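You operate a simulated robot arm through the tools that you are given. There is no shell and no other tool.

The job below is to be done with a simulated robot arm. You get a single attempt, and the scene is never put back.

JOB
Vent the tester, put its gauge in the green tray, lock in the gauge named on the test card.
Fine: vent to zero and back the pressure knob out before you free the gauge.

Only the result counts: the job must be done as asked and must still hold three seconds after the hand-in. Knocking over, shifting, dropping, spilling or breaking anything else fails it.

ROBOT AND FRAMES
A 6-joint arm with a two-finger parallel gripper, fixed in place. Base frame: the origin is at the foot of the arm, x ahead of it, y to its left, z up; the work surface is at about z = 860. Units: mm, rad, N and s.
With the tool pointing down near the work surface it reaches from about 580 to 940 mm from the base axis. Its first joint turns from -2.601 to 2.601 rad. Payload 3.43 kg.
Tool frame: the origin (TCP) lies between the finger pads and is the grasp point; the fingertips stand 34 mm ahead of it; z points along the fingers, y is the line along which they close. The gripper opens to 128 mm. The fingers are 24 mm wide and 12 mm thick; the gripper's body (48 by 130 mm) begins 96 mm behind the TCP.
Orientation is told as [roll, pitch, yaw] about the base's x, y, z axes, in that order, counted from this pose: with the fingers straight down and closing along the base's y, the tool's x points along the base's -x, its y along +y and its z along -z.

CONTROLS
- The arm moves only by the tool nudge_tool. Its argument "steps" is a list of rows, each an object of numbers (a shift or turn left out is 0, a gripper value left out holds the last): "jaw": the closure, from 0 (fully open) to 1 (shut); "x", "y", "z": the shift along the base's x, y, z in units of 25 mm (1.0 is 25 mm); "rx", "ry", "rz": the turn, a rotation vector about the base's x, y, z in units of 4 degrees (1.0 is 4 degrees). In form: [{"jaw": .., "x": .., "y": .., "z": .., "rx": .., "ry": .., "rz": ..}, ...]. A call has 1 to 20 rows; each row shifts and turns the commanded pose from where the row before left it. A call with a number of a shift or a turn outside -1 to 1 is refused whole. Rows are played at 5 a second. More than 50 mm and 0.15 rad between two rows, or a gripper value outside its range, and nothing of the call is played. Where a pose cannot be reached the arm comes as near as it can. A force on the tool above 40 N (or 10 N above the force at the start of the call, whichever is more), or a blocked arm, ends the call early, and 0.2 s more pass. The fingers move at their own pace (about 108 mm/s each) and stop on an object; they squeeze with about 24 N. The grip force told is the motor's: it shows also when the fingers shut on nothing. Time passes only in rows, and 0.2 s behind the last, so rows that do not move let the fingers close. It gives the time, the measured TCP pose, the force on the tool (base axes), the opening and the grip force at its end, in the units of the frame above (readings bear some noise), with the torque about the TCP (base axes, N m) and any sound that the robot's microphone picked up.
- Cameras (640 x 400 px; columns grow to the right, rows downward): "scene" is fixed at [219.2, -648.6, 1464.7]; the picture's right is [0.52, -0.85, 0.00], its down [-0.61, -0.37, -0.69] and it looks along [0.59, 0.36, -0.72] (base axes); focal length 263 px, centre (320, 200). "wrist" rides on the gripper at [76, -11, -160] in the tool frame; the picture's right is [0.15, 0.99, 0.00], its down [-0.88, 0.13, -0.46] and it looks along [-0.45, 0.07, 0.89] (tool axes); focal length 234 px, centre (320, 200). There is no depth. A picture from a camera that has moved, and an enlarged one, comes with that camera's place and axes in the base frame and with its lens.
- get_image(camera): a new picture of that camera. It takes no simulated time.
- move_column(by): slides the trunk up (or, below 0, down) by that many mm; the arm rides with it, the base frame stays. It gives what a move gives, with no picture.
- close_up(camera, box): a new picture of the part [left, top, right, bottom] of that camera's present view, enlarged. It takes no simulated time.
- hand_in(): hands the job in; it is judged then, once.

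Places have to be worked out from the pictures, the camera data and where the tool is seen. Open the gripper and draw the arm clear of the work before you hand the job in, unless the task says otherwise.

The tools are called after "Request:" as name(argument=value, ...) on one line, values as JSON. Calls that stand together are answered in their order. nudge_tool: Moves the arm, as the interface text tells. Its arguments: {"type":"object","properties":{"steps":{"type":"array","items":{"type":"object","properties":{"jaw":{"type":"number"},"x":{"type":"number"},"y":{"type":"number"},"z":{"type":"number"},"rx":{"type":"number"},"ry":{"type":"number"},"rz":{"type":"number"}}}}},"required":["steps"]} The other tools are called the same way: move_column (by) slides the trunk up or down; get_image (camera) takes a picture; close_up (camera, box) takes an enlarged picture of a part of a camera's view; hand_in () hands the job in.

At the start:

```text
clock: 0.0
ee_pos: [563.9, -598.1, 1255.3]
orientation: [0.0, 0.0, 0.0]
contact_force: [-0.7, -0.8, 0.3]
torque: [0.05, -0.03, -0.01]
grip_width: 128.0
finger_force: 0.2
trunk travel left (down, up): [-675.0, 35.0]
```

scene: 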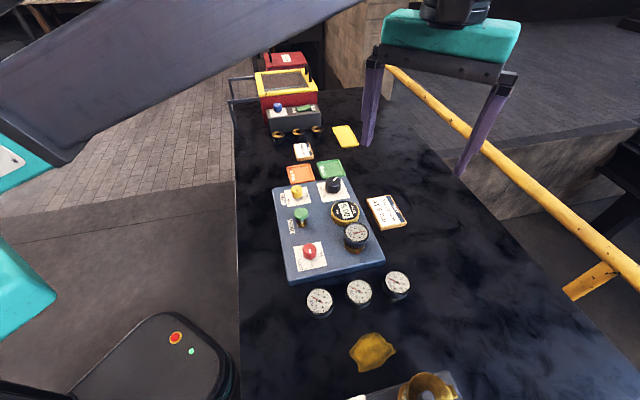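
wrist: 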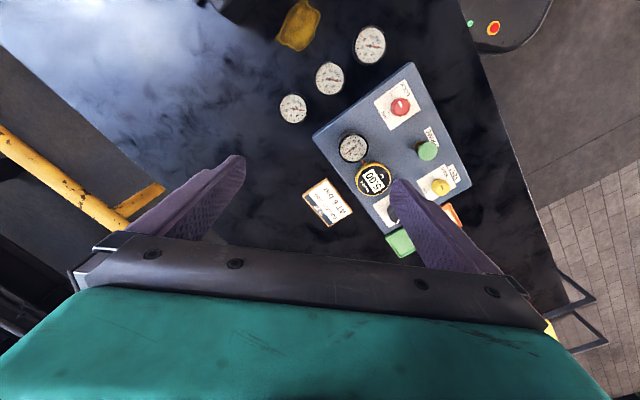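

I start by looking closely at the tester, the card and the gauges in both views.

Request:
close_up(camera="scene", box=[260, 150, 420, 250])

Request:
close_up(camera="scene", box=[270, 220, 430, 320])

Request:
close_up(camera="scene", box=[360, 185, 416, 235])

Request:
close_up(camera="wrist", box=[290, 110, 480, 230])

Request:
close_up(camera="wrist", box=[270, 20, 400, 130])

Request:
close_up(camera="scene", box=[240, 60, 370, 180])

```text
4.00 times, centred on (340, 200) of scene
camera zoom: at [219.2, -648.6, 1464.7], right [0.52, -0.85, 0.0], down [-0.61, -0.37, -0.69], along [0.59, 0.36, -0.72], focal length 1051 px, centre (240, 200)
```

zoom: 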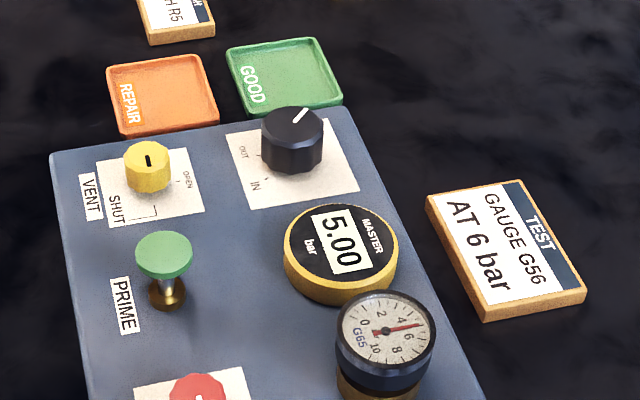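

```text
4.00 times, centred on (350, 270) of scene
camera zoom: at [219.2, -648.6, 1464.7], right [0.52, -0.85, 0.0], down [-0.61, -0.37, -0.69], along [0.59, 0.36, -0.72], focal length 1051 px, centre (200, -80)
```

zoom: 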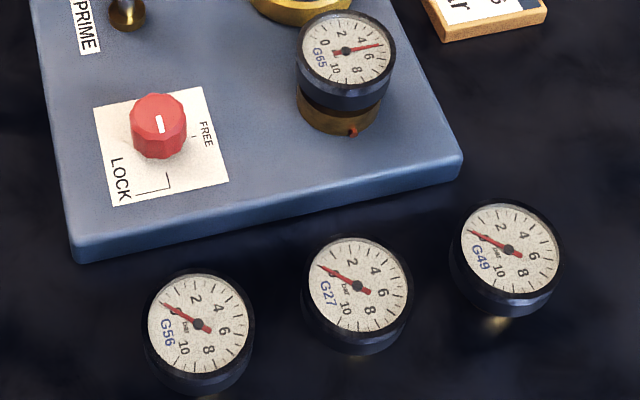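

```text
8.00 times, centred on (388, 210) of scene
camera zoom: at [219.2, -648.6, 1464.7], right [0.52, -0.85, 0.0], down [-0.61, -0.37, -0.69], along [0.59, 0.36, -0.72], focal length 2102 px, centre (-224, 120)
```

zoom: 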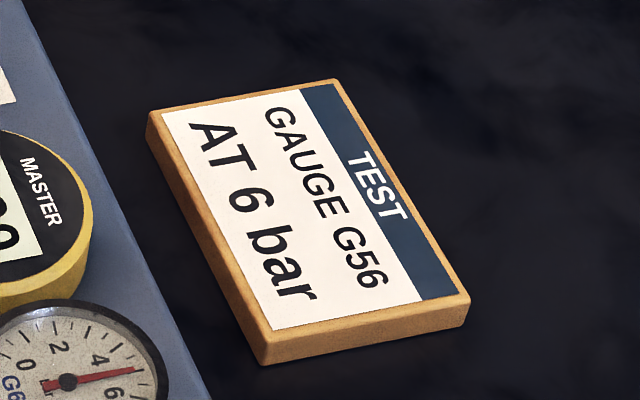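

```text
3.33 times, centred on (385, 170) of wrist
camera zoom: at [488.1, -608.1, 1416.3], right [-0.15, 0.99, 0.0], down [0.88, 0.13, 0.46], along [0.45, 0.07, -0.89], focal length 781 px, centre (103, 300)
```

zoom: 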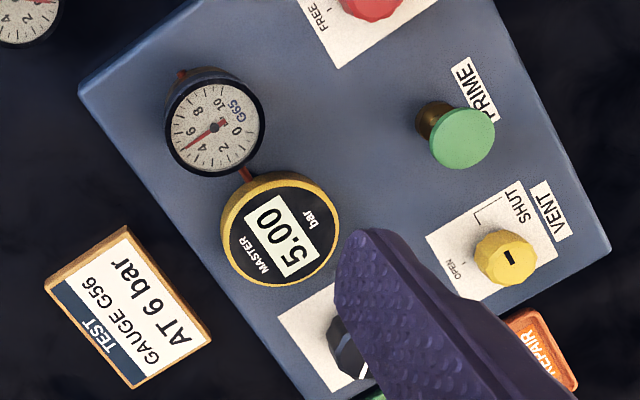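

```text
3.64 times, centred on (335, 75) of wrist
camera zoom: at [488.1, -608.1, 1416.3], right [-0.15, 0.99, 0.0], down [0.88, 0.13, 0.46], along [0.45, 0.07, -0.89], focal length 852 px, centre (266, 654)
```

zoom: 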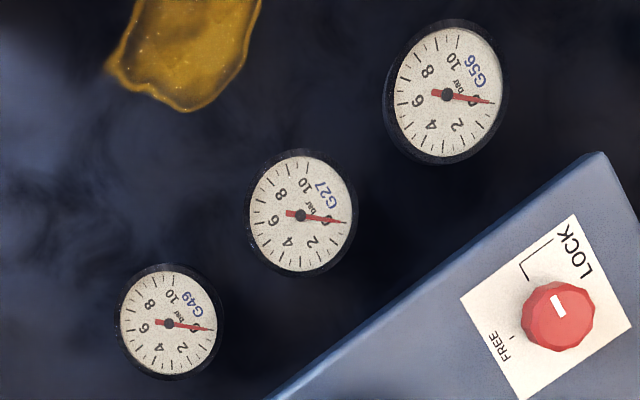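

```text
3.33 times, centred on (305, 120) of scene
camera zoom: at [219.2, -648.6, 1464.7], right [0.52, -0.85, 0.0], down [-0.61, -0.37, -0.69], along [0.59, 0.36, -0.72], focal length 876 px, centre (370, 467)
```

zoom: 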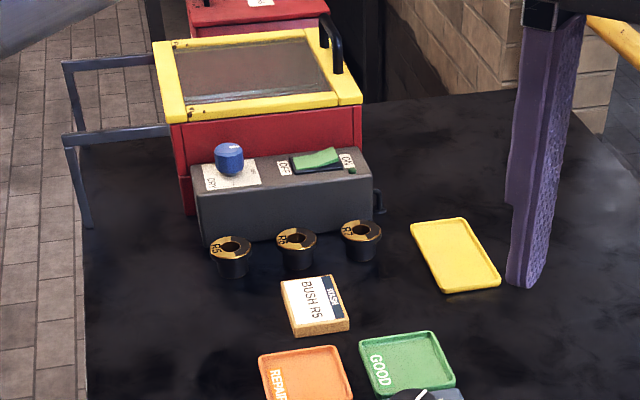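

The tester holds G65, at 5 bar by the master. The card names G56, which is the loose gauge nearest the arm, and the green tray is marked "GOOD". I'll move over the tester, turned to line up with it, for a better look.

Request:
nudge_tool(steps=[{"jaw": 0, "x": -0.08, "y": 0.327, "z": -0.35, "rz": 0.9375}, {"x": -0.08, "y": 0.327, "z": -0.35, "rz": 0.9375}, {"x": -0.08, "y": 0.327, "z": -0.35, "rz": 0.9375}, {"x": -0.08, "y": 0.327, "z": -0.35, "rz": 0.9375}, {"x": -0.08, "y": 0.327, "z": -0.35, "rz": 0.9375}, {"x": -0.08, "y": 0.327, "z": -0.35, "rz": 0.9375}, {"x": -0.08, "y": 0.327, "z": -0.35, "rz": 0.9375}, {"x": -0.08, "y": 0.327, "z": -0.35, "rz": 0.9375}, {"x": -0.08, "y": 0.327, "z": -0.35, "rz": 0.9375}, {"x": -0.08, "y": 0.327, "z": -0.35, "rz": 0.9375}, {"x": -0.08, "y": 0.327, "z": -0.35, "rz": 0.9375}, {"x": -0.08, "y": 0.327, "z": -0.35, "rz": 0.9375}])

Request:
get_image(camera="wrist")

Request:
get_image(camera="scene")

```text
clock: 2.6
ee_pos: [540.9, -500.5, 1149.2]
orientation: [-0.001, 0.0, 0.788]
contact_force: [0.6, 0.6, -0.1]
torque: [-0.01, -0.02, 0.04]
grip_width: 128.2
finger_force: 0.1
trunk travel left (down, up): [-675.0, 35.0]
```

```text
taken
camera wrist: at [494.9, -559.9, 1309.8], right [-0.8, 0.6, 0.0], down [0.53, 0.72, 0.46], along [0.27, 0.37, -0.89], focal length 234 px, centre (320, 200)
```

wrist: 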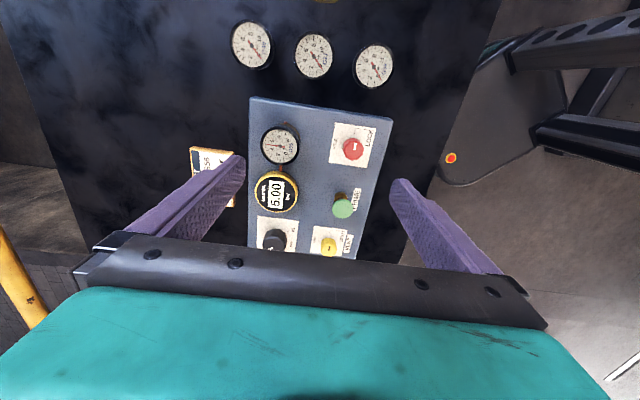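

```text
taken
```

scene: 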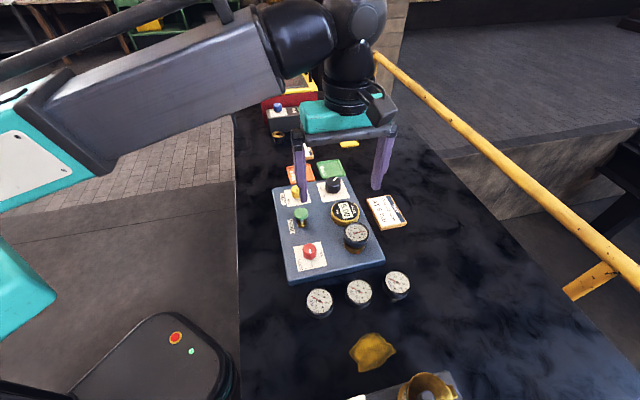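

I'll zoom in on the wrist view so I can triangulate the parts.

Request:
close_up(camera="wrist", box=[220, 90, 412, 210])

Request:
close_up(camera="wrist", box=[240, 180, 368, 260])

Request:
close_up(camera="wrist", box=[220, 0, 412, 120])

```text
3.33 times, centred on (316, 150) of wrist
camera zoom: at [494.9, -559.9, 1309.8], right [-0.8, 0.6, 0.0], down [0.53, 0.72, 0.46], along [0.27, 0.37, -0.89], focal length 781 px, centre (333, 367)
```

zoom: 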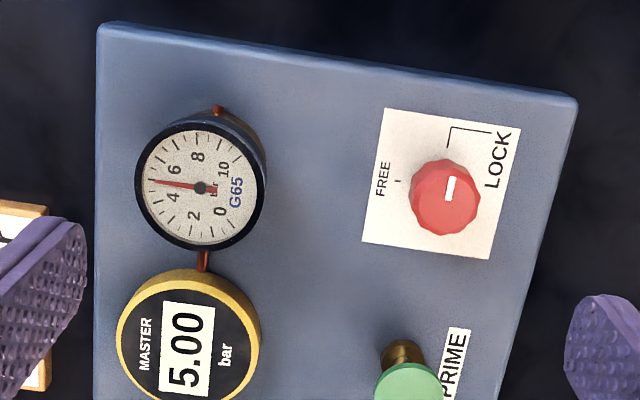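

```text
5.00 times, centred on (304, 220) of wrist
camera zoom: at [494.9, -559.9, 1309.8], right [-0.8, 0.6, 0.0], down [0.53, 0.72, 0.46], along [0.27, 0.37, -0.89], focal length 1171 px, centre (400, 100)
```

zoom: 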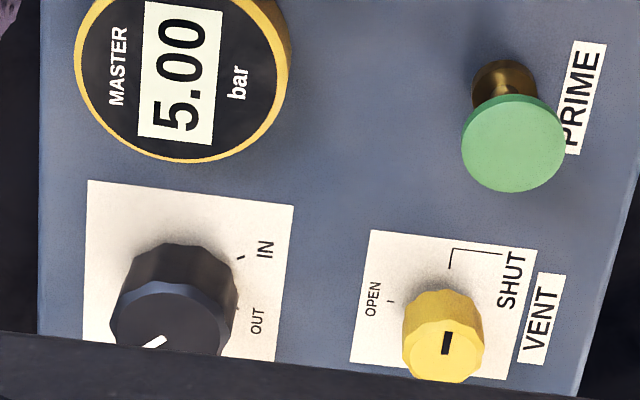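

```text
3.33 times, centred on (316, 60) of wrist
camera zoom: at [494.9, -559.9, 1309.8], right [-0.8, 0.6, 0.0], down [0.53, 0.72, 0.46], along [0.27, 0.37, -0.89], focal length 781 px, centre (333, 667)
```

zoom: 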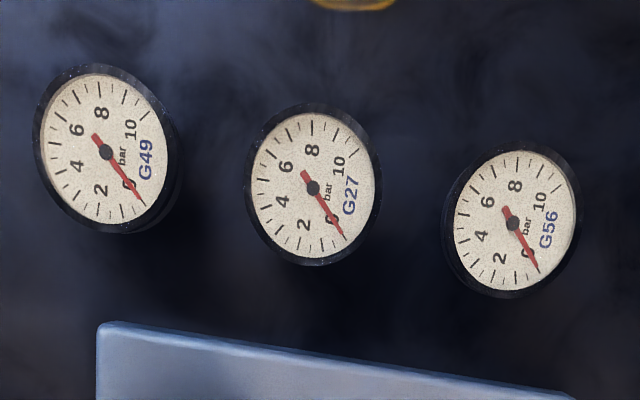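

From two views I place the parts roughly as follows:
- Vent knob: (659, -303), top at about 933.
- Lock knob: (507, -447), top at about 927.
- G65 face: (599, -522, 946).
- G56 face: (420, -526, 908).
- Tester top: z ≈ 895.

I go above the vent knob first, turned so there is room for a 90° counter-clockwise turn.

Request:
nudge_tool(steps=[{"jaw": 0.4, "x": 0.236, "y": 0.394, "z": -0.238, "rz": -1}, {"x": 0.236, "y": 0.394, "z": -0.238, "rz": -1}, {"x": 0.236, "y": 0.394, "z": -0.238, "rz": -1}, {"x": 0.236, "y": 0.394, "z": -0.238, "rz": -1}, {"x": 0.236, "y": 0.394, "z": -0.238, "rz": -1}, {"x": 0.236, "y": 0.394, "z": -0.238, "rz": -1}, {"x": 0.236, "y": 0.394, "z": -0.238, "rz": -1}, {"x": 0.236, "y": 0.394, "z": -0.238, "rz": -1}, {"x": 0.236, "y": 0.394, "z": -0.238, "rz": -1}, {"x": 0.236, "y": 0.394, "z": -0.238, "rz": -1}, {"x": 0.236, "y": 0.394, "z": -0.238, "rz": -1}, {"x": 0.236, "y": 0.394, "z": -0.238, "rz": -1}, {"x": 0.236, "y": 0.394, "z": -0.238, "rz": -1}, {"x": 0.236, "y": 0.394, "z": -0.238, "rz": -1}, {"x": 0.236, "y": 0.394, "z": -0.238, "rz": -1}, {"x": 0.236, "y": 0.394, "z": -0.238, "rz": -1}, {"x": 0.236, "y": 0.394, "z": -0.238, "rz": -1}, {"x": 0.236, "y": 0.394, "z": -0.238, "rz": -1}, {"x": 0.236, "y": 0.394, "z": -0.238, "rz": -1}, {"x": 0.236, "y": 0.394, "z": -0.238, "rz": -1}])

Request:
get_image(camera="wrist")

Request:
get_image(camera="scene")

```text
clock: 6.8
ee_pos: [657.9, -303.2, 1032.1]
orientation: [0.0, 0.0, -0.612]
contact_force: [0.0, -0.4, -0.3]
torque: [-0.01, -0.01, -0.03]
grip_width: 76.9
finger_force: 0.0
trunk travel left (down, up): [-675.0, 35.0]
```

```text
taken
camera wrist: at [588.9, -268.5, 1192.1], right [0.45, 0.89, 0.0], down [0.8, -0.4, 0.46], along [0.41, -0.2, -0.89], focal length 234 px, centre (320, 200)
```

wrist: 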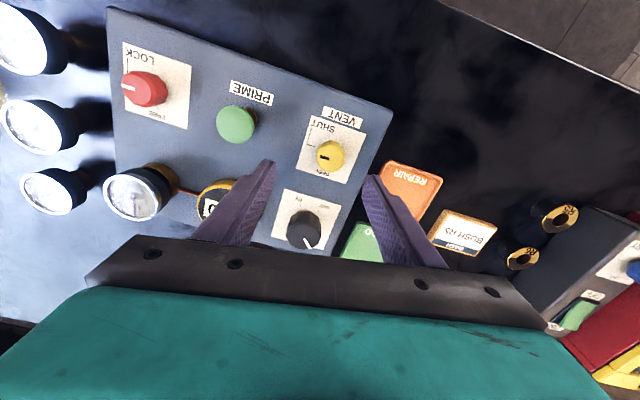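

```text
taken
```

scene: 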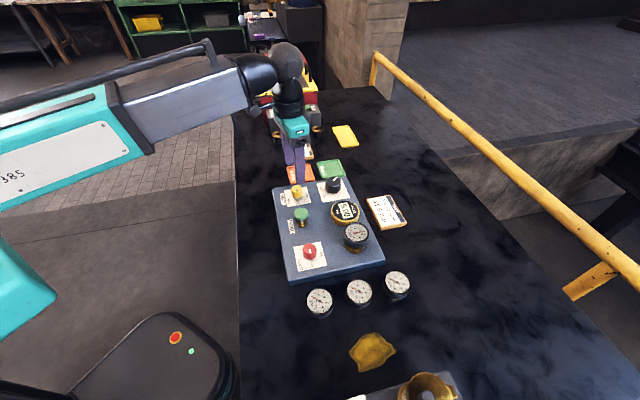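

The vent knob sits between the fingers. I'll zoom in to read its mark and measure the offset.

Request:
close_up(camera="wrist", box=[280, 95, 408, 175])

Request:
close_up(camera="wrist", box=[250, 175, 378, 255])

Request:
close_up(camera="wrist", box=[330, 140, 490, 270])

```text
5.00 times, centred on (344, 135) of wrist
camera zoom: at [588.9, -268.5, 1192.1], right [0.45, 0.89, 0.0], down [0.8, -0.4, 0.46], along [0.41, -0.2, -0.89], focal length 1171 px, centre (200, 525)
```

zoom: 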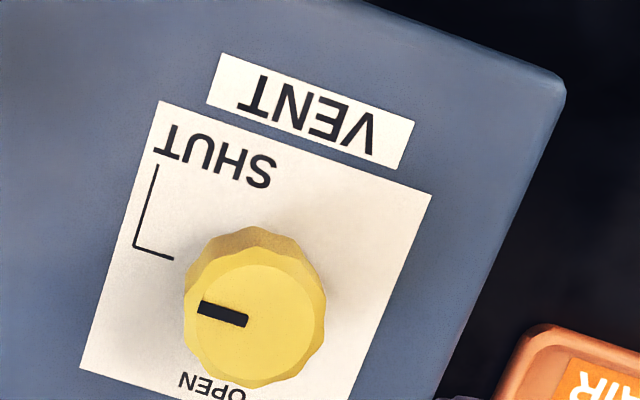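

```text
5.00 times, centred on (314, 215) of wrist
camera zoom: at [588.9, -268.5, 1192.1], right [0.45, 0.89, 0.0], down [0.8, -0.4, 0.46], along [0.41, -0.2, -0.89], focal length 1171 px, centre (350, 125)
```

zoom: 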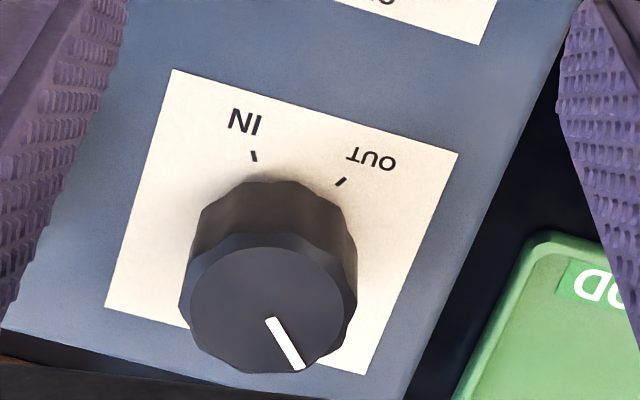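

```text
3.08 times, centred on (410, 205) of wrist
camera zoom: at [588.9, -268.5, 1192.1], right [0.45, 0.89, 0.0], down [0.8, -0.4, 0.46], along [0.41, -0.2, -0.89], focal length 720 px, centre (43, 185)
```

zoom: 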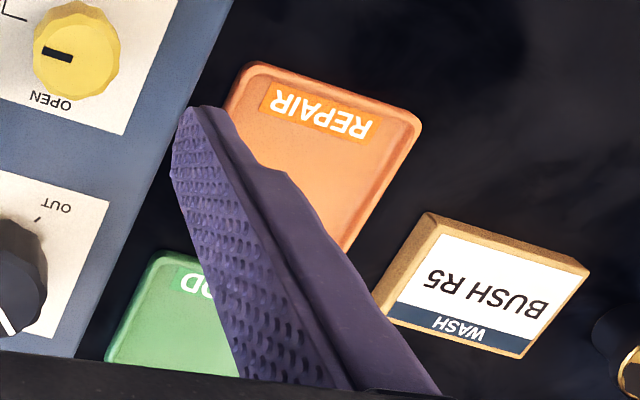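

Vent mark points at SHUT, and OPEN is 90° counter-clockwise. The pressure knob sits about 100° clockwise of OUT. I correct by about (+9, +8) mm and come lower to check the centring.

Request:
nudge_tool(steps=[{"jaw": 0.45, "x": 0.12, "y": 0.107, "z": -0.75}, {"x": 0.12, "y": 0.107, "z": -0.75}, {"x": 0.12, "y": 0.107, "z": -0.75}])

Request:
get_image(camera="wrist")

Request:
close_up(camera="wrist", box=[240, 110, 400, 210])

Request:
close_up(camera="scene", box=[250, 120, 378, 200])

```text
clock: 7.6
ee_pos: [666.5, -295.0, 975.6]
orientation: [0.0, -0.001, -0.612]
contact_force: [-0.7, -0.1, 0.4]
torque: [0.0, -0.01, -0.01]
grip_width: 70.0
finger_force: 0.0
trunk travel left (down, up): [-675.0, 35.0]
```

```text
taken
camera wrist: at [597.5, -260.2, 1135.9], right [0.45, 0.89, 0.0], down [0.8, -0.4, 0.46], along [0.41, -0.2, -0.89], focal length 234 px, centre (320, 200)
```

wrist: 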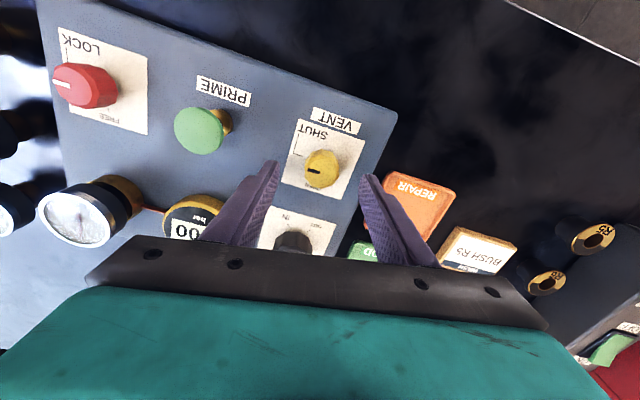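

```text
4.00 times, centred on (320, 160) of wrist
camera zoom: at [597.5, -260.2, 1135.9], right [0.45, 0.89, 0.0], down [0.8, -0.4, 0.46], along [0.41, -0.2, -0.89], focal length 937 px, centre (320, 360)
```

zoom: 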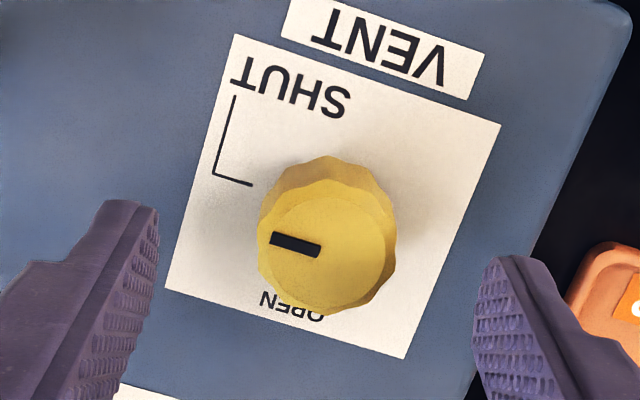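

```text
5.00 times, centred on (314, 160) of scene
camera zoom: at [219.2, -648.6, 1464.7], right [0.52, -0.85, 0.0], down [-0.61, -0.37, -0.69], along [0.59, 0.36, -0.72], focal length 1314 px, centre (350, 400)
```

zoom: 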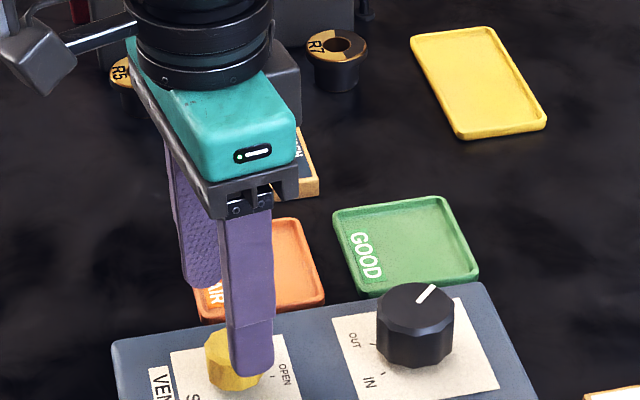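

The knob is about 1.7 mm off-centre toward the right finger and otherwise aligned. I correct that, go down to z = 940 (tips about 906) and close on the knob.

Request:
nudge_tool(steps=[{"x": 0.03, "y": 0.06, "z": -0.4}, {"z": -0.5}, {"z": -0.52}, {}, {"jaw": 0.7}, {"jaw": 0.85}, {"jaw": 1}, {}])

Request:
close_up(camera="wrist", box=[240, 110, 400, 210])

```text
clock: 9.4
ee_pos: [668.5, -293.5, 940.0]
orientation: [0.0, 0.0, -0.611]
contact_force: [-3.0, -1.2, -5.1]
torque: [-0.32, -0.17, -0.01]
grip_width: 33.5
finger_force: 45.7
trunk travel left (down, up): [-675.0, 35.0]
```

```text
4.00 times, centred on (320, 160) of wrist
camera zoom: at [599.5, -259.1, 1100.6], right [0.45, 0.89, 0.0], down [0.8, -0.4, 0.46], along [0.41, -0.2, -0.89], focal length 937 px, centre (320, 360)
```

zoom: 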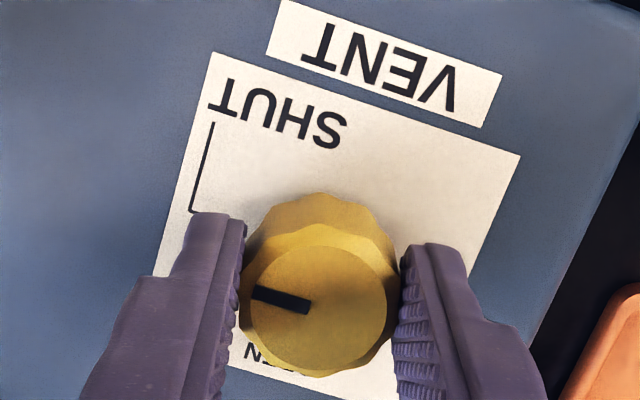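

I have a good grip (33.5 mm) with little side load. I turn counter-clockwise 80° and check.

Request:
nudge_tool(steps=[{"rz": 1}, {"rz": 1}, {"rz": 1}, {"rz": 1}, {"rz": 1}, {"rz": 1}, {"rz": 1}, {"rz": 1}, {"rz": 1}, {"rz": 1}, {"rz": 1}, {"rz": 1}, {"rz": 1}, {"rz": 1}, {"rz": 1}, {"rz": 1}, {"rz": 1}, {"rz": 1}, {"rz": 1}, {"rz": 1}])

Request:
get_image(camera="wrist")

Request:
close_up(camera="scene", box=[260, 150, 420, 250])

```text
clock: 13.6
ee_pos: [668.9, -295.9, 939.3]
orientation: [-0.002, 0.002, 0.785]
contact_force: [3.8, -20.5, 6.6]
torque: [-0.14, -0.13, 0.0]
grip_width: 33.8
finger_force: 44.5
trunk travel left (down, up): [-675.0, 35.0]
```

```text
taken
camera wrist: at [622.4, -356.7, 1100.7], right [-0.8, 0.6, 0.0], down [0.53, 0.72, 0.45], along [0.27, 0.36, -0.89], focal length 234 px, centre (320, 200)
```

wrist: 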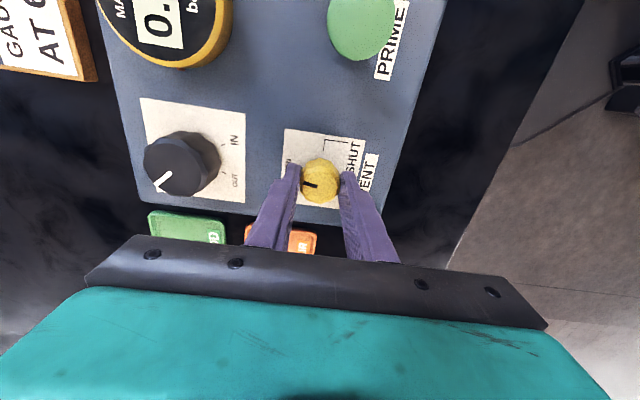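

```text
4.00 times, centred on (340, 200) of scene
camera zoom: at [219.2, -648.6, 1464.7], right [0.52, -0.85, 0.0], down [-0.61, -0.37, -0.69], along [0.59, 0.36, -0.72], focal length 1051 px, centre (240, 200)
```

zoom: 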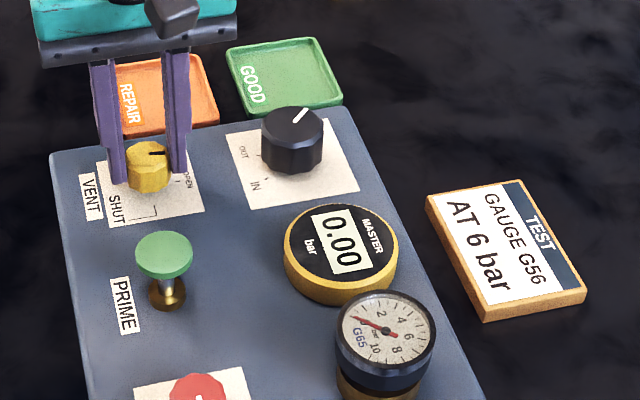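

The master shows 0.00. There is about 20 N of side load, so I ease y by -2 mm and turn the last 10° to OPEN.

Request:
nudge_tool(steps=[{"y": -0.05}, {"rz": 1, "y": -0.05}, {"rz": 1}, {"rz": 0.5}])

Request:
close_up(camera="wrist", box=[240, 110, 400, 210])

```text
clock: 14.6
ee_pos: [670.0, -296.2, 939.5]
orientation: [0.0, 0.001, 0.96]
contact_force: [6.4, -11.1, 6.2]
torque: [-1.28, 0.55, -0.31]
grip_width: 33.5
finger_force: 44.8
trunk travel left (down, up): [-675.0, 35.0]
```

```text
4.00 times, centred on (320, 160) of wrist
camera zoom: at [634.2, -364.1, 1100.7], right [-0.89, 0.45, 0.0], down [0.4, 0.8, 0.46], along [0.2, 0.41, -0.89], focal length 937 px, centre (320, 360)
```

zoom: 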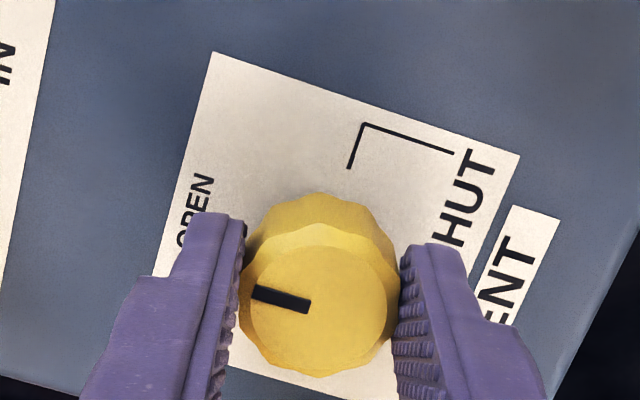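

The vent is at its OPEN stop and the pressure is zero. I release, rise, and move over the pressure knob (about (746, -373)) while turning back.

Request:
nudge_tool(steps=[{"jaw": 0.4}, {}, {"z": 1}, {"z": 1}, {"x": 0.19, "y": -0.1925, "rz": -1}, {"x": 0.19, "y": -0.1925, "rz": -1}, {"x": 0.19, "y": -0.1925, "rz": -1}, {"x": 0.19, "y": -0.1925, "rz": -1}, {"x": 0.19, "y": -0.1925, "rz": -1}, {"x": 0.19, "y": -0.1925, "rz": -1}, {"x": 0.19, "y": -0.1925, "rz": -1}, {"x": 0.19, "y": -0.1925, "rz": -1}, {"x": 0.19, "y": -0.1925, "rz": -1}, {"x": 0.19, "y": -0.1925, "rz": -1}, {"x": 0.19, "y": -0.1925, "rz": -1}, {"x": 0.19, "y": -0.1925, "rz": -1}, {"x": 0.19, "y": -0.1925, "rz": -1}, {"x": 0.19, "y": -0.1925, "rz": -1}, {"x": 0.19, "y": -0.1925, "rz": -1}, {"x": 0.19, "y": -0.1925, "rz": -1}])

Request:
nudge_tool(steps=[{"rz": -1}, {"rz": -1}, {"rz": -1}, {"rz": -1}, {"rz": -1}, {"rz": -1}, {"rz": -1}, {"rz": -1}, {"rz": -1}])

Request:
get_image(camera="wrist")

Request:
close_up(camera="wrist", box=[240, 110, 400, 210])

Request:
close_up(camera="scene", box=[260, 150, 420, 250])

```text
clock: 18.8
ee_pos: [745.0, -373.3, 989.6]
orientation: [-0.001, -0.001, -0.159]
contact_force: [0.8, 0.9, -0.1]
torque: [0.03, 0.02, 0.03]
grip_width: 77.0
finger_force: 0.0
trunk travel left (down, up): [-675.0, 35.0]
```

```text
clock: 20.8
ee_pos: [745.2, -372.8, 991.1]
orientation: [0.001, 0.0, -0.788]
contact_force: [0.3, 1.2, 0.5]
torque: [-0.01, -0.01, 0.02]
grip_width: 76.8
finger_force: 0.0
trunk travel left (down, up): [-675.0, 35.0]
```

```text
taken
camera wrist: at [683.8, -326.7, 1150.7], right [0.6, 0.8, 0.0], down [0.71, -0.53, 0.46], along [0.37, -0.27, -0.89], focal length 234 px, centre (320, 200)
```

wrist: 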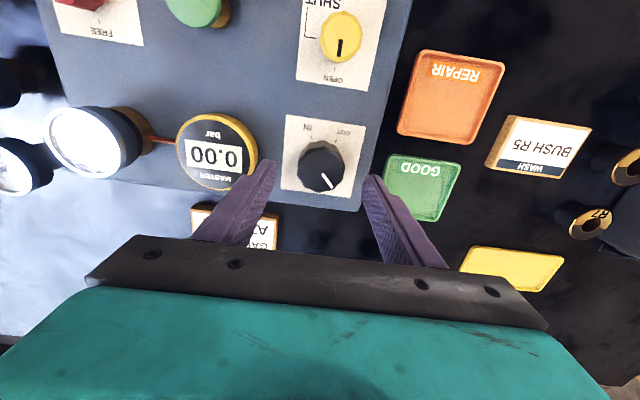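

```text
4.00 times, centred on (320, 160) of wrist
camera zoom: at [683.8, -326.7, 1150.7], right [0.6, 0.8, 0.0], down [0.71, -0.53, 0.46], along [0.37, -0.27, -0.89], focal length 937 px, centre (320, 360)
```

zoom: 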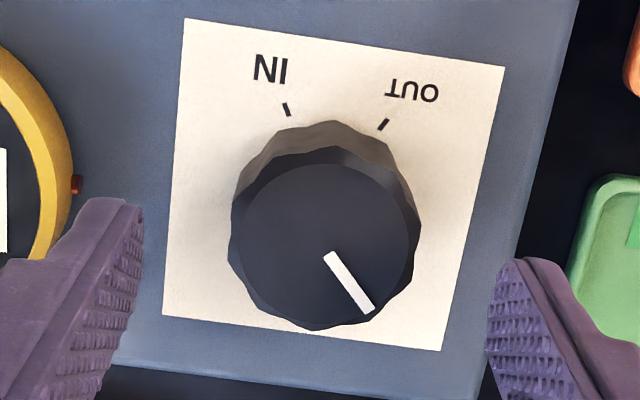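

```text
4.00 times, centred on (340, 200) of scene
camera zoom: at [219.2, -648.6, 1464.7], right [0.52, -0.85, 0.0], down [-0.61, -0.37, -0.69], along [0.59, 0.36, -0.72], focal length 1051 px, centre (240, 200)
```

zoom: 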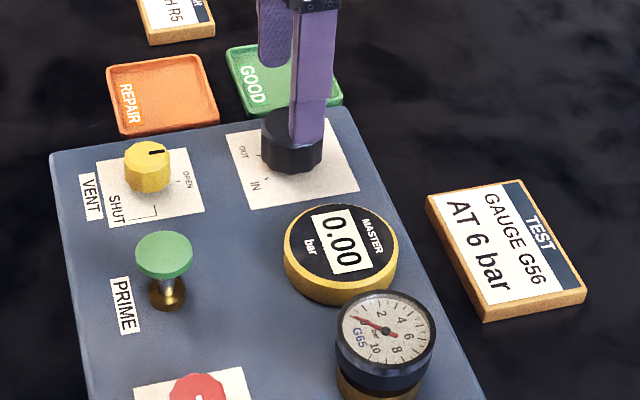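

Vent now points at OPEN and the master stays at 0.00. I shift slightly to centre on the pressure knob, go down and grip it.

Request:
nudge_tool(steps=[{"x": 0.1, "y": -0.08, "z": -0.5}, {"z": -0.7}, {"z": -0.8}, {}, {"jaw": 0.6}, {"jaw": 0.8}, {"jaw": 1}, {}])

Request:
close_up(camera="wrist", box=[240, 110, 400, 210])

```text
clock: 22.6
ee_pos: [749.1, -373.8, 939.9]
orientation: [0.001, 0.0, -0.786]
contact_force: [1.9, 4.3, -2.1]
torque: [-0.36, 0.04, 0.01]
grip_width: 47.4
finger_force: 45.1
trunk travel left (down, up): [-675.0, 35.0]
```

```text
4.00 times, centred on (320, 160) of wrist
camera zoom: at [687.4, -328.4, 1100.2], right [0.6, 0.8, 0.0], down [0.71, -0.53, 0.46], along [0.37, -0.27, -0.89], focal length 937 px, centre (320, 360)
```

zoom: 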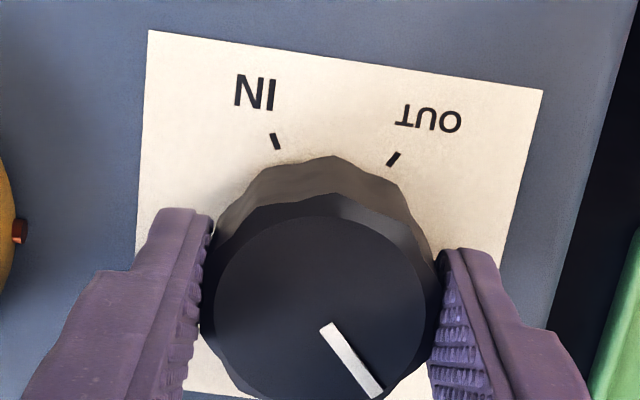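

Grip is good at 47.4 mm. I turn counter-clockwise toward OUT, 80° first.

Request:
nudge_tool(steps=[{"rz": 1}, {"rz": 1}, {"rz": 1}, {"rz": 1}, {"rz": 1}, {"rz": 1}, {"rz": 1}, {"rz": 1}, {"rz": 1}, {"rz": 1}, {"rz": 1}, {"rz": 1}, {"rz": 1}, {"rz": 1}, {"rz": 1}, {"rz": 1}, {"rz": 1}, {"rz": 1}, {"rz": 1}, {"rz": 1}])

Request:
close_up(camera="wrist", box=[240, 110, 400, 210])

```text
clock: 26.8
ee_pos: [748.3, -375.5, 939.1]
orientation: [0.0, -0.002, 0.613]
contact_force: [13.9, -4.4, 2.6]
torque: [0.49, -0.84, -0.01]
grip_width: 47.6
finger_force: 44.9
trunk travel left (down, up): [-675.0, 35.0]
```

```text
4.00 times, centred on (320, 160) of wrist
camera zoom: at [692.9, -427.3, 1100.1], right [-0.69, 0.73, 0.0], down [0.65, 0.61, 0.46], along [0.33, 0.31, -0.89], focal length 937 px, centre (320, 360)
```

zoom: 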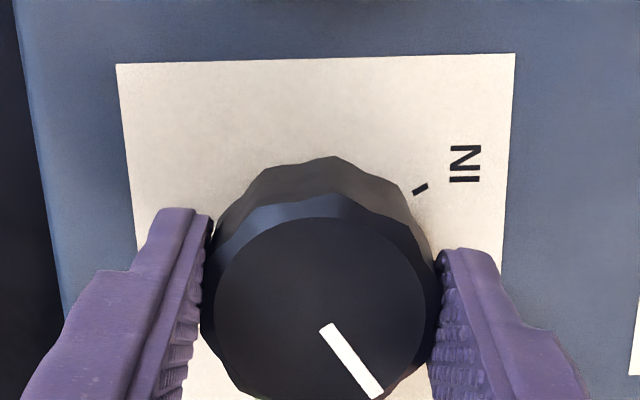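

The knob turns with the gripper. I carry on through the last 20-odd degrees toward the OUT stop, watching the torque.

Request:
nudge_tool(steps=[{"rz": 1}, {"rz": 1}, {"rz": 1}, {"rz": 1}, {"rz": 1}])

Request:
get_image(camera="wrist")

Request:
close_up(camera="scene", box=[290, 150, 386, 210])

```text
clock: 28.0
ee_pos: [749.6, -375.0, 941.0]
orientation: [0.0, -0.001, 0.962]
contact_force: [15.3, -6.5, 4.9]
torque: [1.28, -0.38, 0.0]
grip_width: 47.8
finger_force: 45.2
trunk travel left (down, up): [-675.0, 35.0]
```

```text
taken
camera wrist: at [714.5, -443.3, 1100.2], right [-0.89, 0.45, 0.0], down [0.4, 0.8, 0.46], along [0.2, 0.41, -0.89], focal length 234 px, centre (320, 200)
```

wrist: 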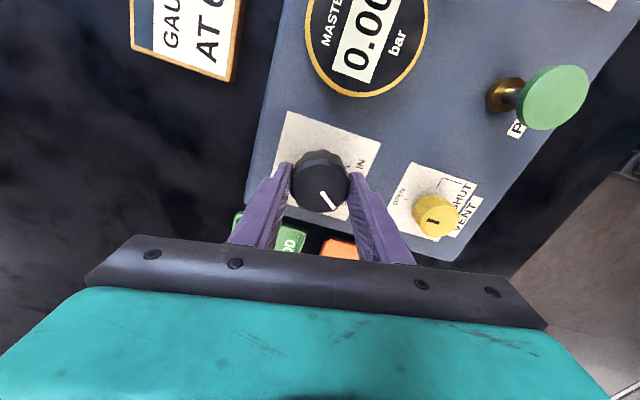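

```text
6.67 times, centred on (338, 180) of scene
camera zoom: at [219.2, -648.6, 1464.7], right [0.52, -0.85, 0.0], down [-0.61, -0.37, -0.69], along [0.59, 0.36, -0.72], focal length 1752 px, centre (200, 333)
```

zoom: 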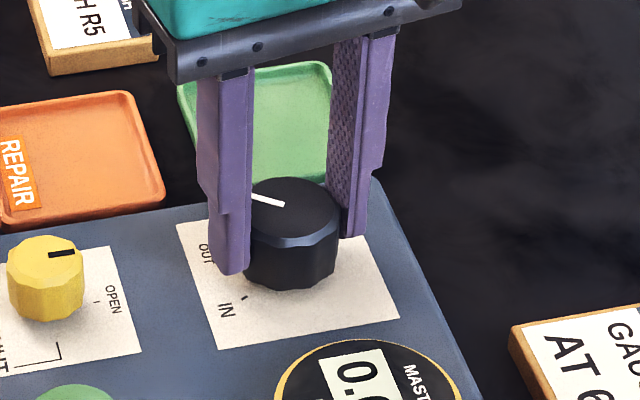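

The pointer is about at OUT but there is no stop torque yet. I turn a little more to reach the stop.

Request:
nudge_tool(steps=[{"rz": 0.5}, {"rz": 0.5}, {"rz": 0.5}])

Request:
close_up(camera="wrist", box=[240, 110, 400, 210])

```text
clock: 28.8
ee_pos: [749.0, -375.3, 939.7]
orientation: [-0.004, 0.001, 1.063]
contact_force: [14.0, -9.5, 4.6]
torque: [0.82, -0.34, -0.03]
grip_width: 47.6
finger_force: 45.2
trunk travel left (down, up): [-675.0, 35.0]
```

```text
4.00 times, centred on (320, 160) of wrist
camera zoom: at [721.8, -446.3, 1100.2], right [-0.94, 0.35, 0.0], down [0.31, 0.83, 0.46], along [0.16, 0.43, -0.89], focal length 937 px, centre (320, 360)
```

zoom: 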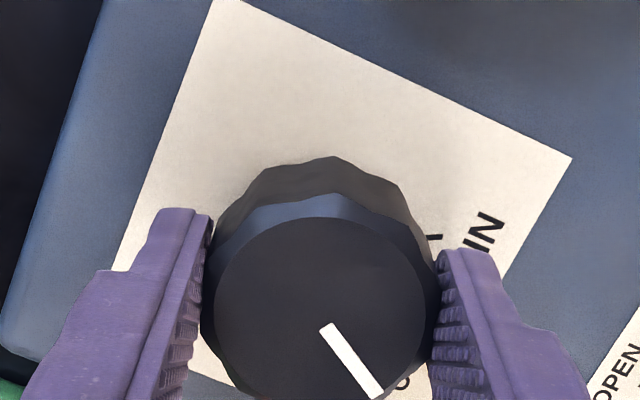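

By measured angles about 1–3° remain. I turn slightly more and look at the torque.

Request:
nudge_tool(steps=[{"rz": 0.4}, {"rz": 0.4}, {"rz": 0.4}, {}])

Request:
close_up(camera="wrist", box=[240, 110, 400, 210])

```text
clock: 29.8
ee_pos: [748.3, -377.1, 939.7]
orientation: [-0.001, 0.001, 1.148]
contact_force: [12.4, -12.8, 3.3]
torque: [-0.42, 0.29, -0.58]
grip_width: 47.8
finger_force: 45.0
trunk travel left (down, up): [-675.0, 35.0]
```

```text
4.00 times, centred on (320, 160) of wrist
camera zoom: at [727.5, -449.3, 1100.2], right [-0.96, 0.27, 0.0], down [0.24, 0.86, 0.45], along [0.12, 0.44, -0.89], focal length 937 px, centre (320, 360)
```

zoom: 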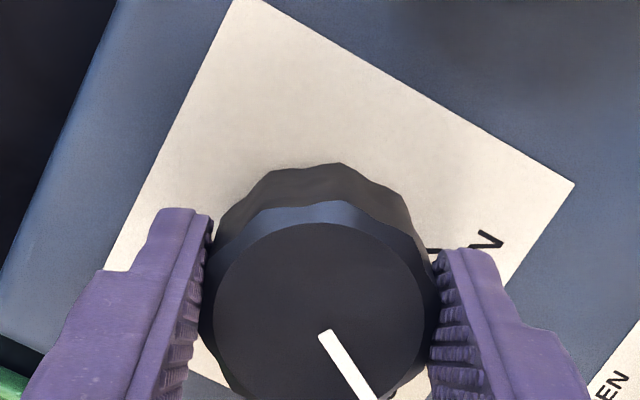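

The torque of -0.58 N·m says the OUT stop is reached. I release, rise, and head to the lock knob while turning back.

Request:
nudge_tool(steps=[{"jaw": 0.35}, {}, {"z": 1}, {"z": 1}, {"z": 0.8}, {"x": -0.643, "y": -0.187, "rz": -1}, {"x": -0.643, "y": -0.187, "rz": -1}, {"x": -0.643, "y": -0.187, "rz": -1}, {"x": -0.643, "y": -0.187, "rz": -1}, {"x": -0.643, "y": -0.187, "rz": -1}, {"x": -0.643, "y": -0.187, "rz": -1}, {"x": -0.643, "y": -0.187, "rz": -1}, {"x": -0.643, "y": -0.187, "rz": -1}, {"x": -0.643, "y": -0.187, "rz": -1}, {"x": -0.643, "y": -0.187, "rz": -1}, {"x": -0.643, "y": -0.187, "rz": -1}, {"x": -0.643, "y": -0.187, "rz": -1}, {"x": -0.643, "y": -0.187, "rz": -1}, {"x": -0.643, "y": -0.187, "rz": -1}, {"x": -0.643, "y": -0.187, "rz": -1}])

Request:
nudge_tool(steps=[{"rz": -1}, {"rz": -1}, {"rz": -1}, {"rz": -1}, {"rz": -1}, {"rz": -1}, {"rz": -1}, {"rz": -1}, {"rz": -1}, {"rz": -1}, {"rz": -1}, {"rz": -1}, {"rz": -0.7}])

Request:
get_image(camera="wrist")

Request:
close_up(camera="wrist", box=[240, 100, 400, 200])

Request:
close_up(camera="scene", box=[260, 150, 420, 250])

```text
clock: 34.0
ee_pos: [505.4, -446.0, 1010.9]
orientation: [0.003, 0.001, 0.101]
contact_force: [0.4, -0.3, -0.5]
torque: [0.0, -0.03, 0.01]
grip_width: 83.4
finger_force: 0.0
trunk travel left (down, up): [-675.0, 35.0]
```

```text
clock: 36.8
ee_pos: [505.6, -445.2, 1010.8]
orientation: [-0.001, 0.0, -0.786]
contact_force: [-0.7, -0.6, 0.6]
torque: [0.01, 0.0, -0.01]
grip_width: 83.2
finger_force: 0.3
trunk travel left (down, up): [-675.0, 35.0]
```

```text
taken
camera wrist: at [444.1, -398.4, 1170.9], right [0.6, 0.8, 0.0], down [0.71, -0.53, 0.46], along [0.37, -0.27, -0.89], focal length 234 px, centre (320, 200)
```

wrist: 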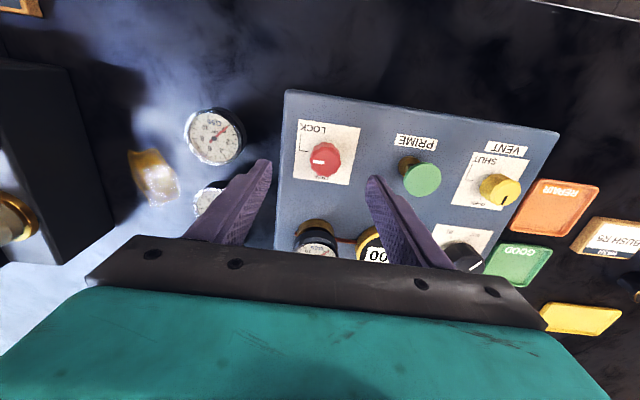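

```text
4.00 times, centred on (320, 150) of wrist
camera zoom: at [444.1, -398.4, 1170.9], right [0.6, 0.8, 0.0], down [0.71, -0.53, 0.46], along [0.37, -0.27, -0.89], focal length 937 px, centre (320, 400)
```

zoom: 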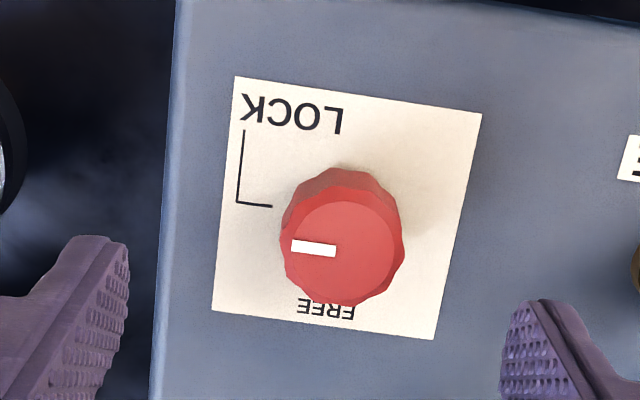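

```text
4.00 times, centred on (340, 200) of scene
camera zoom: at [219.2, -648.6, 1464.7], right [0.52, -0.85, 0.0], down [-0.61, -0.37, -0.69], along [0.59, 0.36, -0.72], focal length 1051 px, centre (240, 200)
```

zoom: 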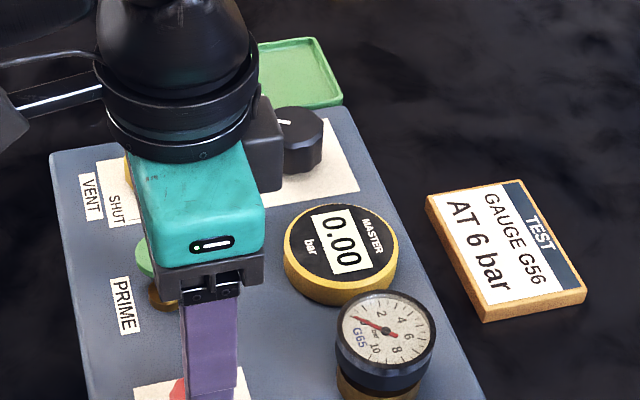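

The lock knob is about 6 mm toward the right finger. I correct, come lower and check again before gripping.

Request:
nudge_tool(steps=[{"x": 0.1, "y": 0.06, "z": -0.7, "jaw": 0.42}, {"x": 0.11, "y": 0.06, "z": -0.74}, {}])

Request:
close_up(camera="wrist", box=[240, 100, 400, 200])

```text
clock: 37.6
ee_pos: [510.3, -441.4, 974.3]
orientation: [-0.001, 0.0, -0.785]
contact_force: [-0.1, -0.6, -0.5]
torque: [-0.01, -0.03, -0.01]
grip_width: 74.3
finger_force: 0.1
trunk travel left (down, up): [-675.0, 35.0]
```

```text
4.00 times, centred on (320, 150) of wrist
camera zoom: at [448.7, -394.7, 1134.6], right [0.6, 0.8, 0.0], down [0.71, -0.53, 0.46], along [0.37, -0.27, -0.89], focal length 937 px, centre (320, 400)
```

zoom: 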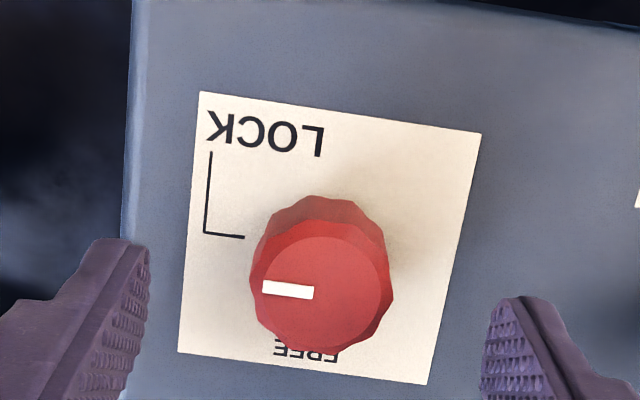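

Centred to within a millimetre. I go down, grip, and turn 80° counter-clockwise toward FREE.

Request:
nudge_tool(steps=[{"x": 0.03, "y": -0.02, "z": -0.4}, {"z": -0.5}, {"z": -0.48}, {}, {"jaw": 0.6}, {"jaw": 0.8}, {"jaw": 1}, {}])

Request:
close_up(camera="wrist", box=[240, 100, 400, 200])

```text
clock: 39.4
ee_pos: [512.0, -441.5, 939.6]
orientation: [0.0, 0.0, -0.786]
contact_force: [4.9, 6.1, -2.4]
torque: [-0.08, -0.18, 0.0]
grip_width: 33.5
finger_force: 45.4
trunk travel left (down, up): [-675.0, 35.0]
```

```text
4.00 times, centred on (320, 150) of wrist
camera zoom: at [450.6, -395.8, 1100.0], right [0.6, 0.8, 0.0], down [0.71, -0.53, 0.46], along [0.37, -0.27, -0.89], focal length 937 px, centre (320, 400)
```

zoom: 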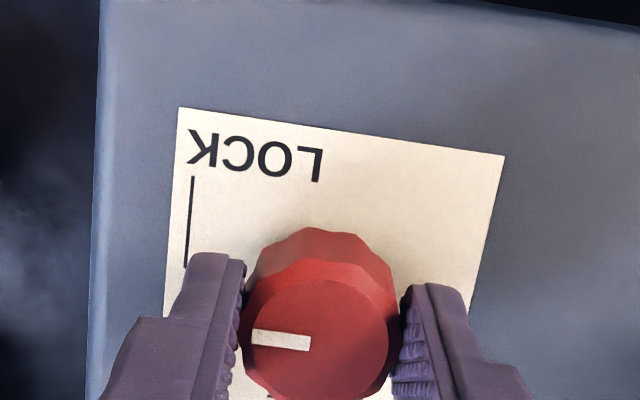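

Gripped at 33.5 mm. Turning toward FREE.

Request:
nudge_tool(steps=[{"rz": 1}, {"rz": 1}, {"rz": 1}, {"rz": 1}, {"rz": 1}, {"rz": 1}, {"rz": 1}, {"rz": 1}, {"rz": 1}, {"rz": 1}, {"rz": 1}, {"rz": 1}, {"rz": 1}, {"rz": 1}, {"rz": 1}, {"rz": 1}, {"rz": 1}, {"rz": 1}, {"rz": 1}, {"rz": 1}])

Request:
get_image(camera="wrist")

Request:
close_up(camera="scene", box=[260, 160, 420, 260])

```text
clock: 43.6
ee_pos: [512.7, -442.7, 938.3]
orientation: [0.0, 0.002, 0.61]
contact_force: [0.4, 16.8, -19.0]
torque: [-0.24, -0.01, 0.03]
grip_width: 33.7
finger_force: 45.0
trunk travel left (down, up): [-675.0, 35.0]
```

```text
taken
camera wrist: at [456.8, -494.3, 1100.1], right [-0.69, 0.73, 0.0], down [0.65, 0.61, 0.46], along [0.33, 0.31, -0.89], focal length 234 px, centre (320, 200)
```

wrist: 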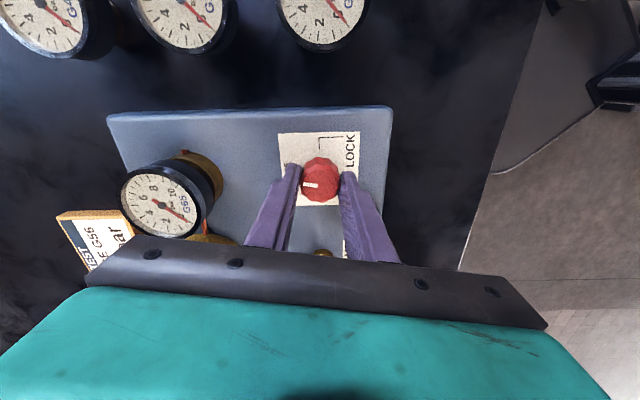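

```text
4.00 times, centred on (340, 210) of scene
camera zoom: at [219.2, -648.6, 1464.7], right [0.52, -0.85, 0.0], down [-0.61, -0.37, -0.69], along [0.59, 0.36, -0.72], focal length 1051 px, centre (240, 160)
```

zoom: 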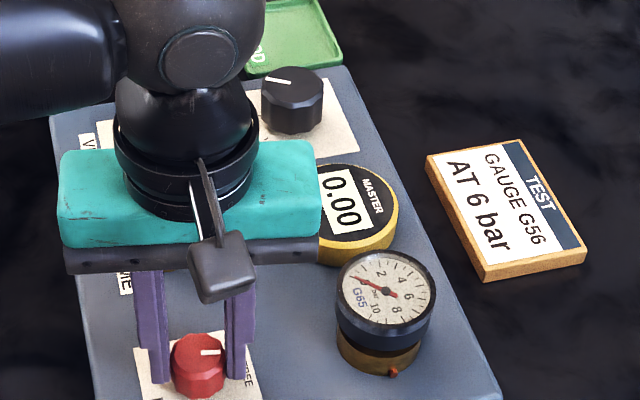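

About 10° remain to FREE. I relieve the side load slightly and finish to the stop.

Request:
nudge_tool(steps=[{"y": 0.03, "z": -0.04}, {"rz": 1}, {"rz": 1}, {"rz": 0.6}, {}])

Request:
close_up(camera="wrist", box=[240, 100, 400, 200])

Request:
close_up(camera="scene", box=[260, 200, 420, 300])

```text
clock: 44.8
ee_pos: [512.5, -443.4, 939.3]
orientation: [-0.001, 0.001, 0.791]
contact_force: [6.3, 5.5, 4.5]
torque: [0.42, 0.23, -0.31]
grip_width: 33.6
finger_force: 45.0
trunk travel left (down, up): [-675.0, 35.0]
```

```text
4.00 times, centred on (320, 150) of wrist
camera zoom: at [466.7, -503.0, 1100.1], right [-0.81, 0.59, 0.0], down [0.52, 0.72, 0.46], along [0.27, 0.37, -0.89], focal length 937 px, centre (320, 400)
```

zoom: 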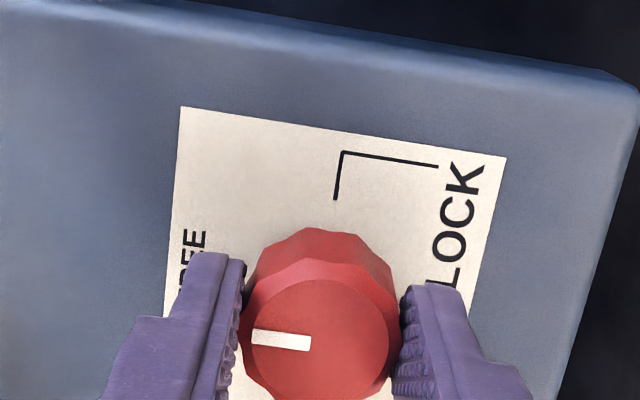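

```text
4.00 times, centred on (340, 250) of scene
camera zoom: at [219.2, -648.6, 1464.7], right [0.52, -0.85, 0.0], down [-0.61, -0.37, -0.69], along [0.59, 0.36, -0.72], focal length 1051 px, centre (240, 0)
```

zoom: 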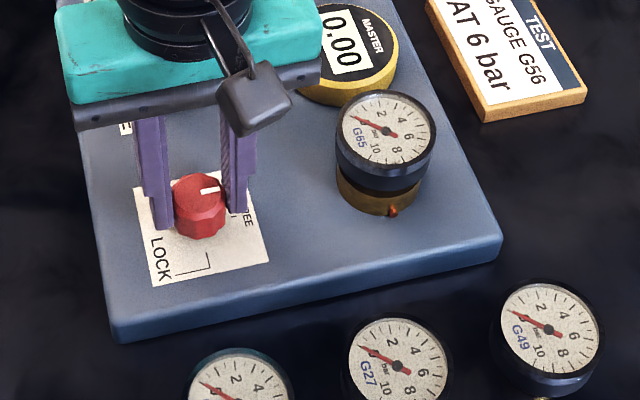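

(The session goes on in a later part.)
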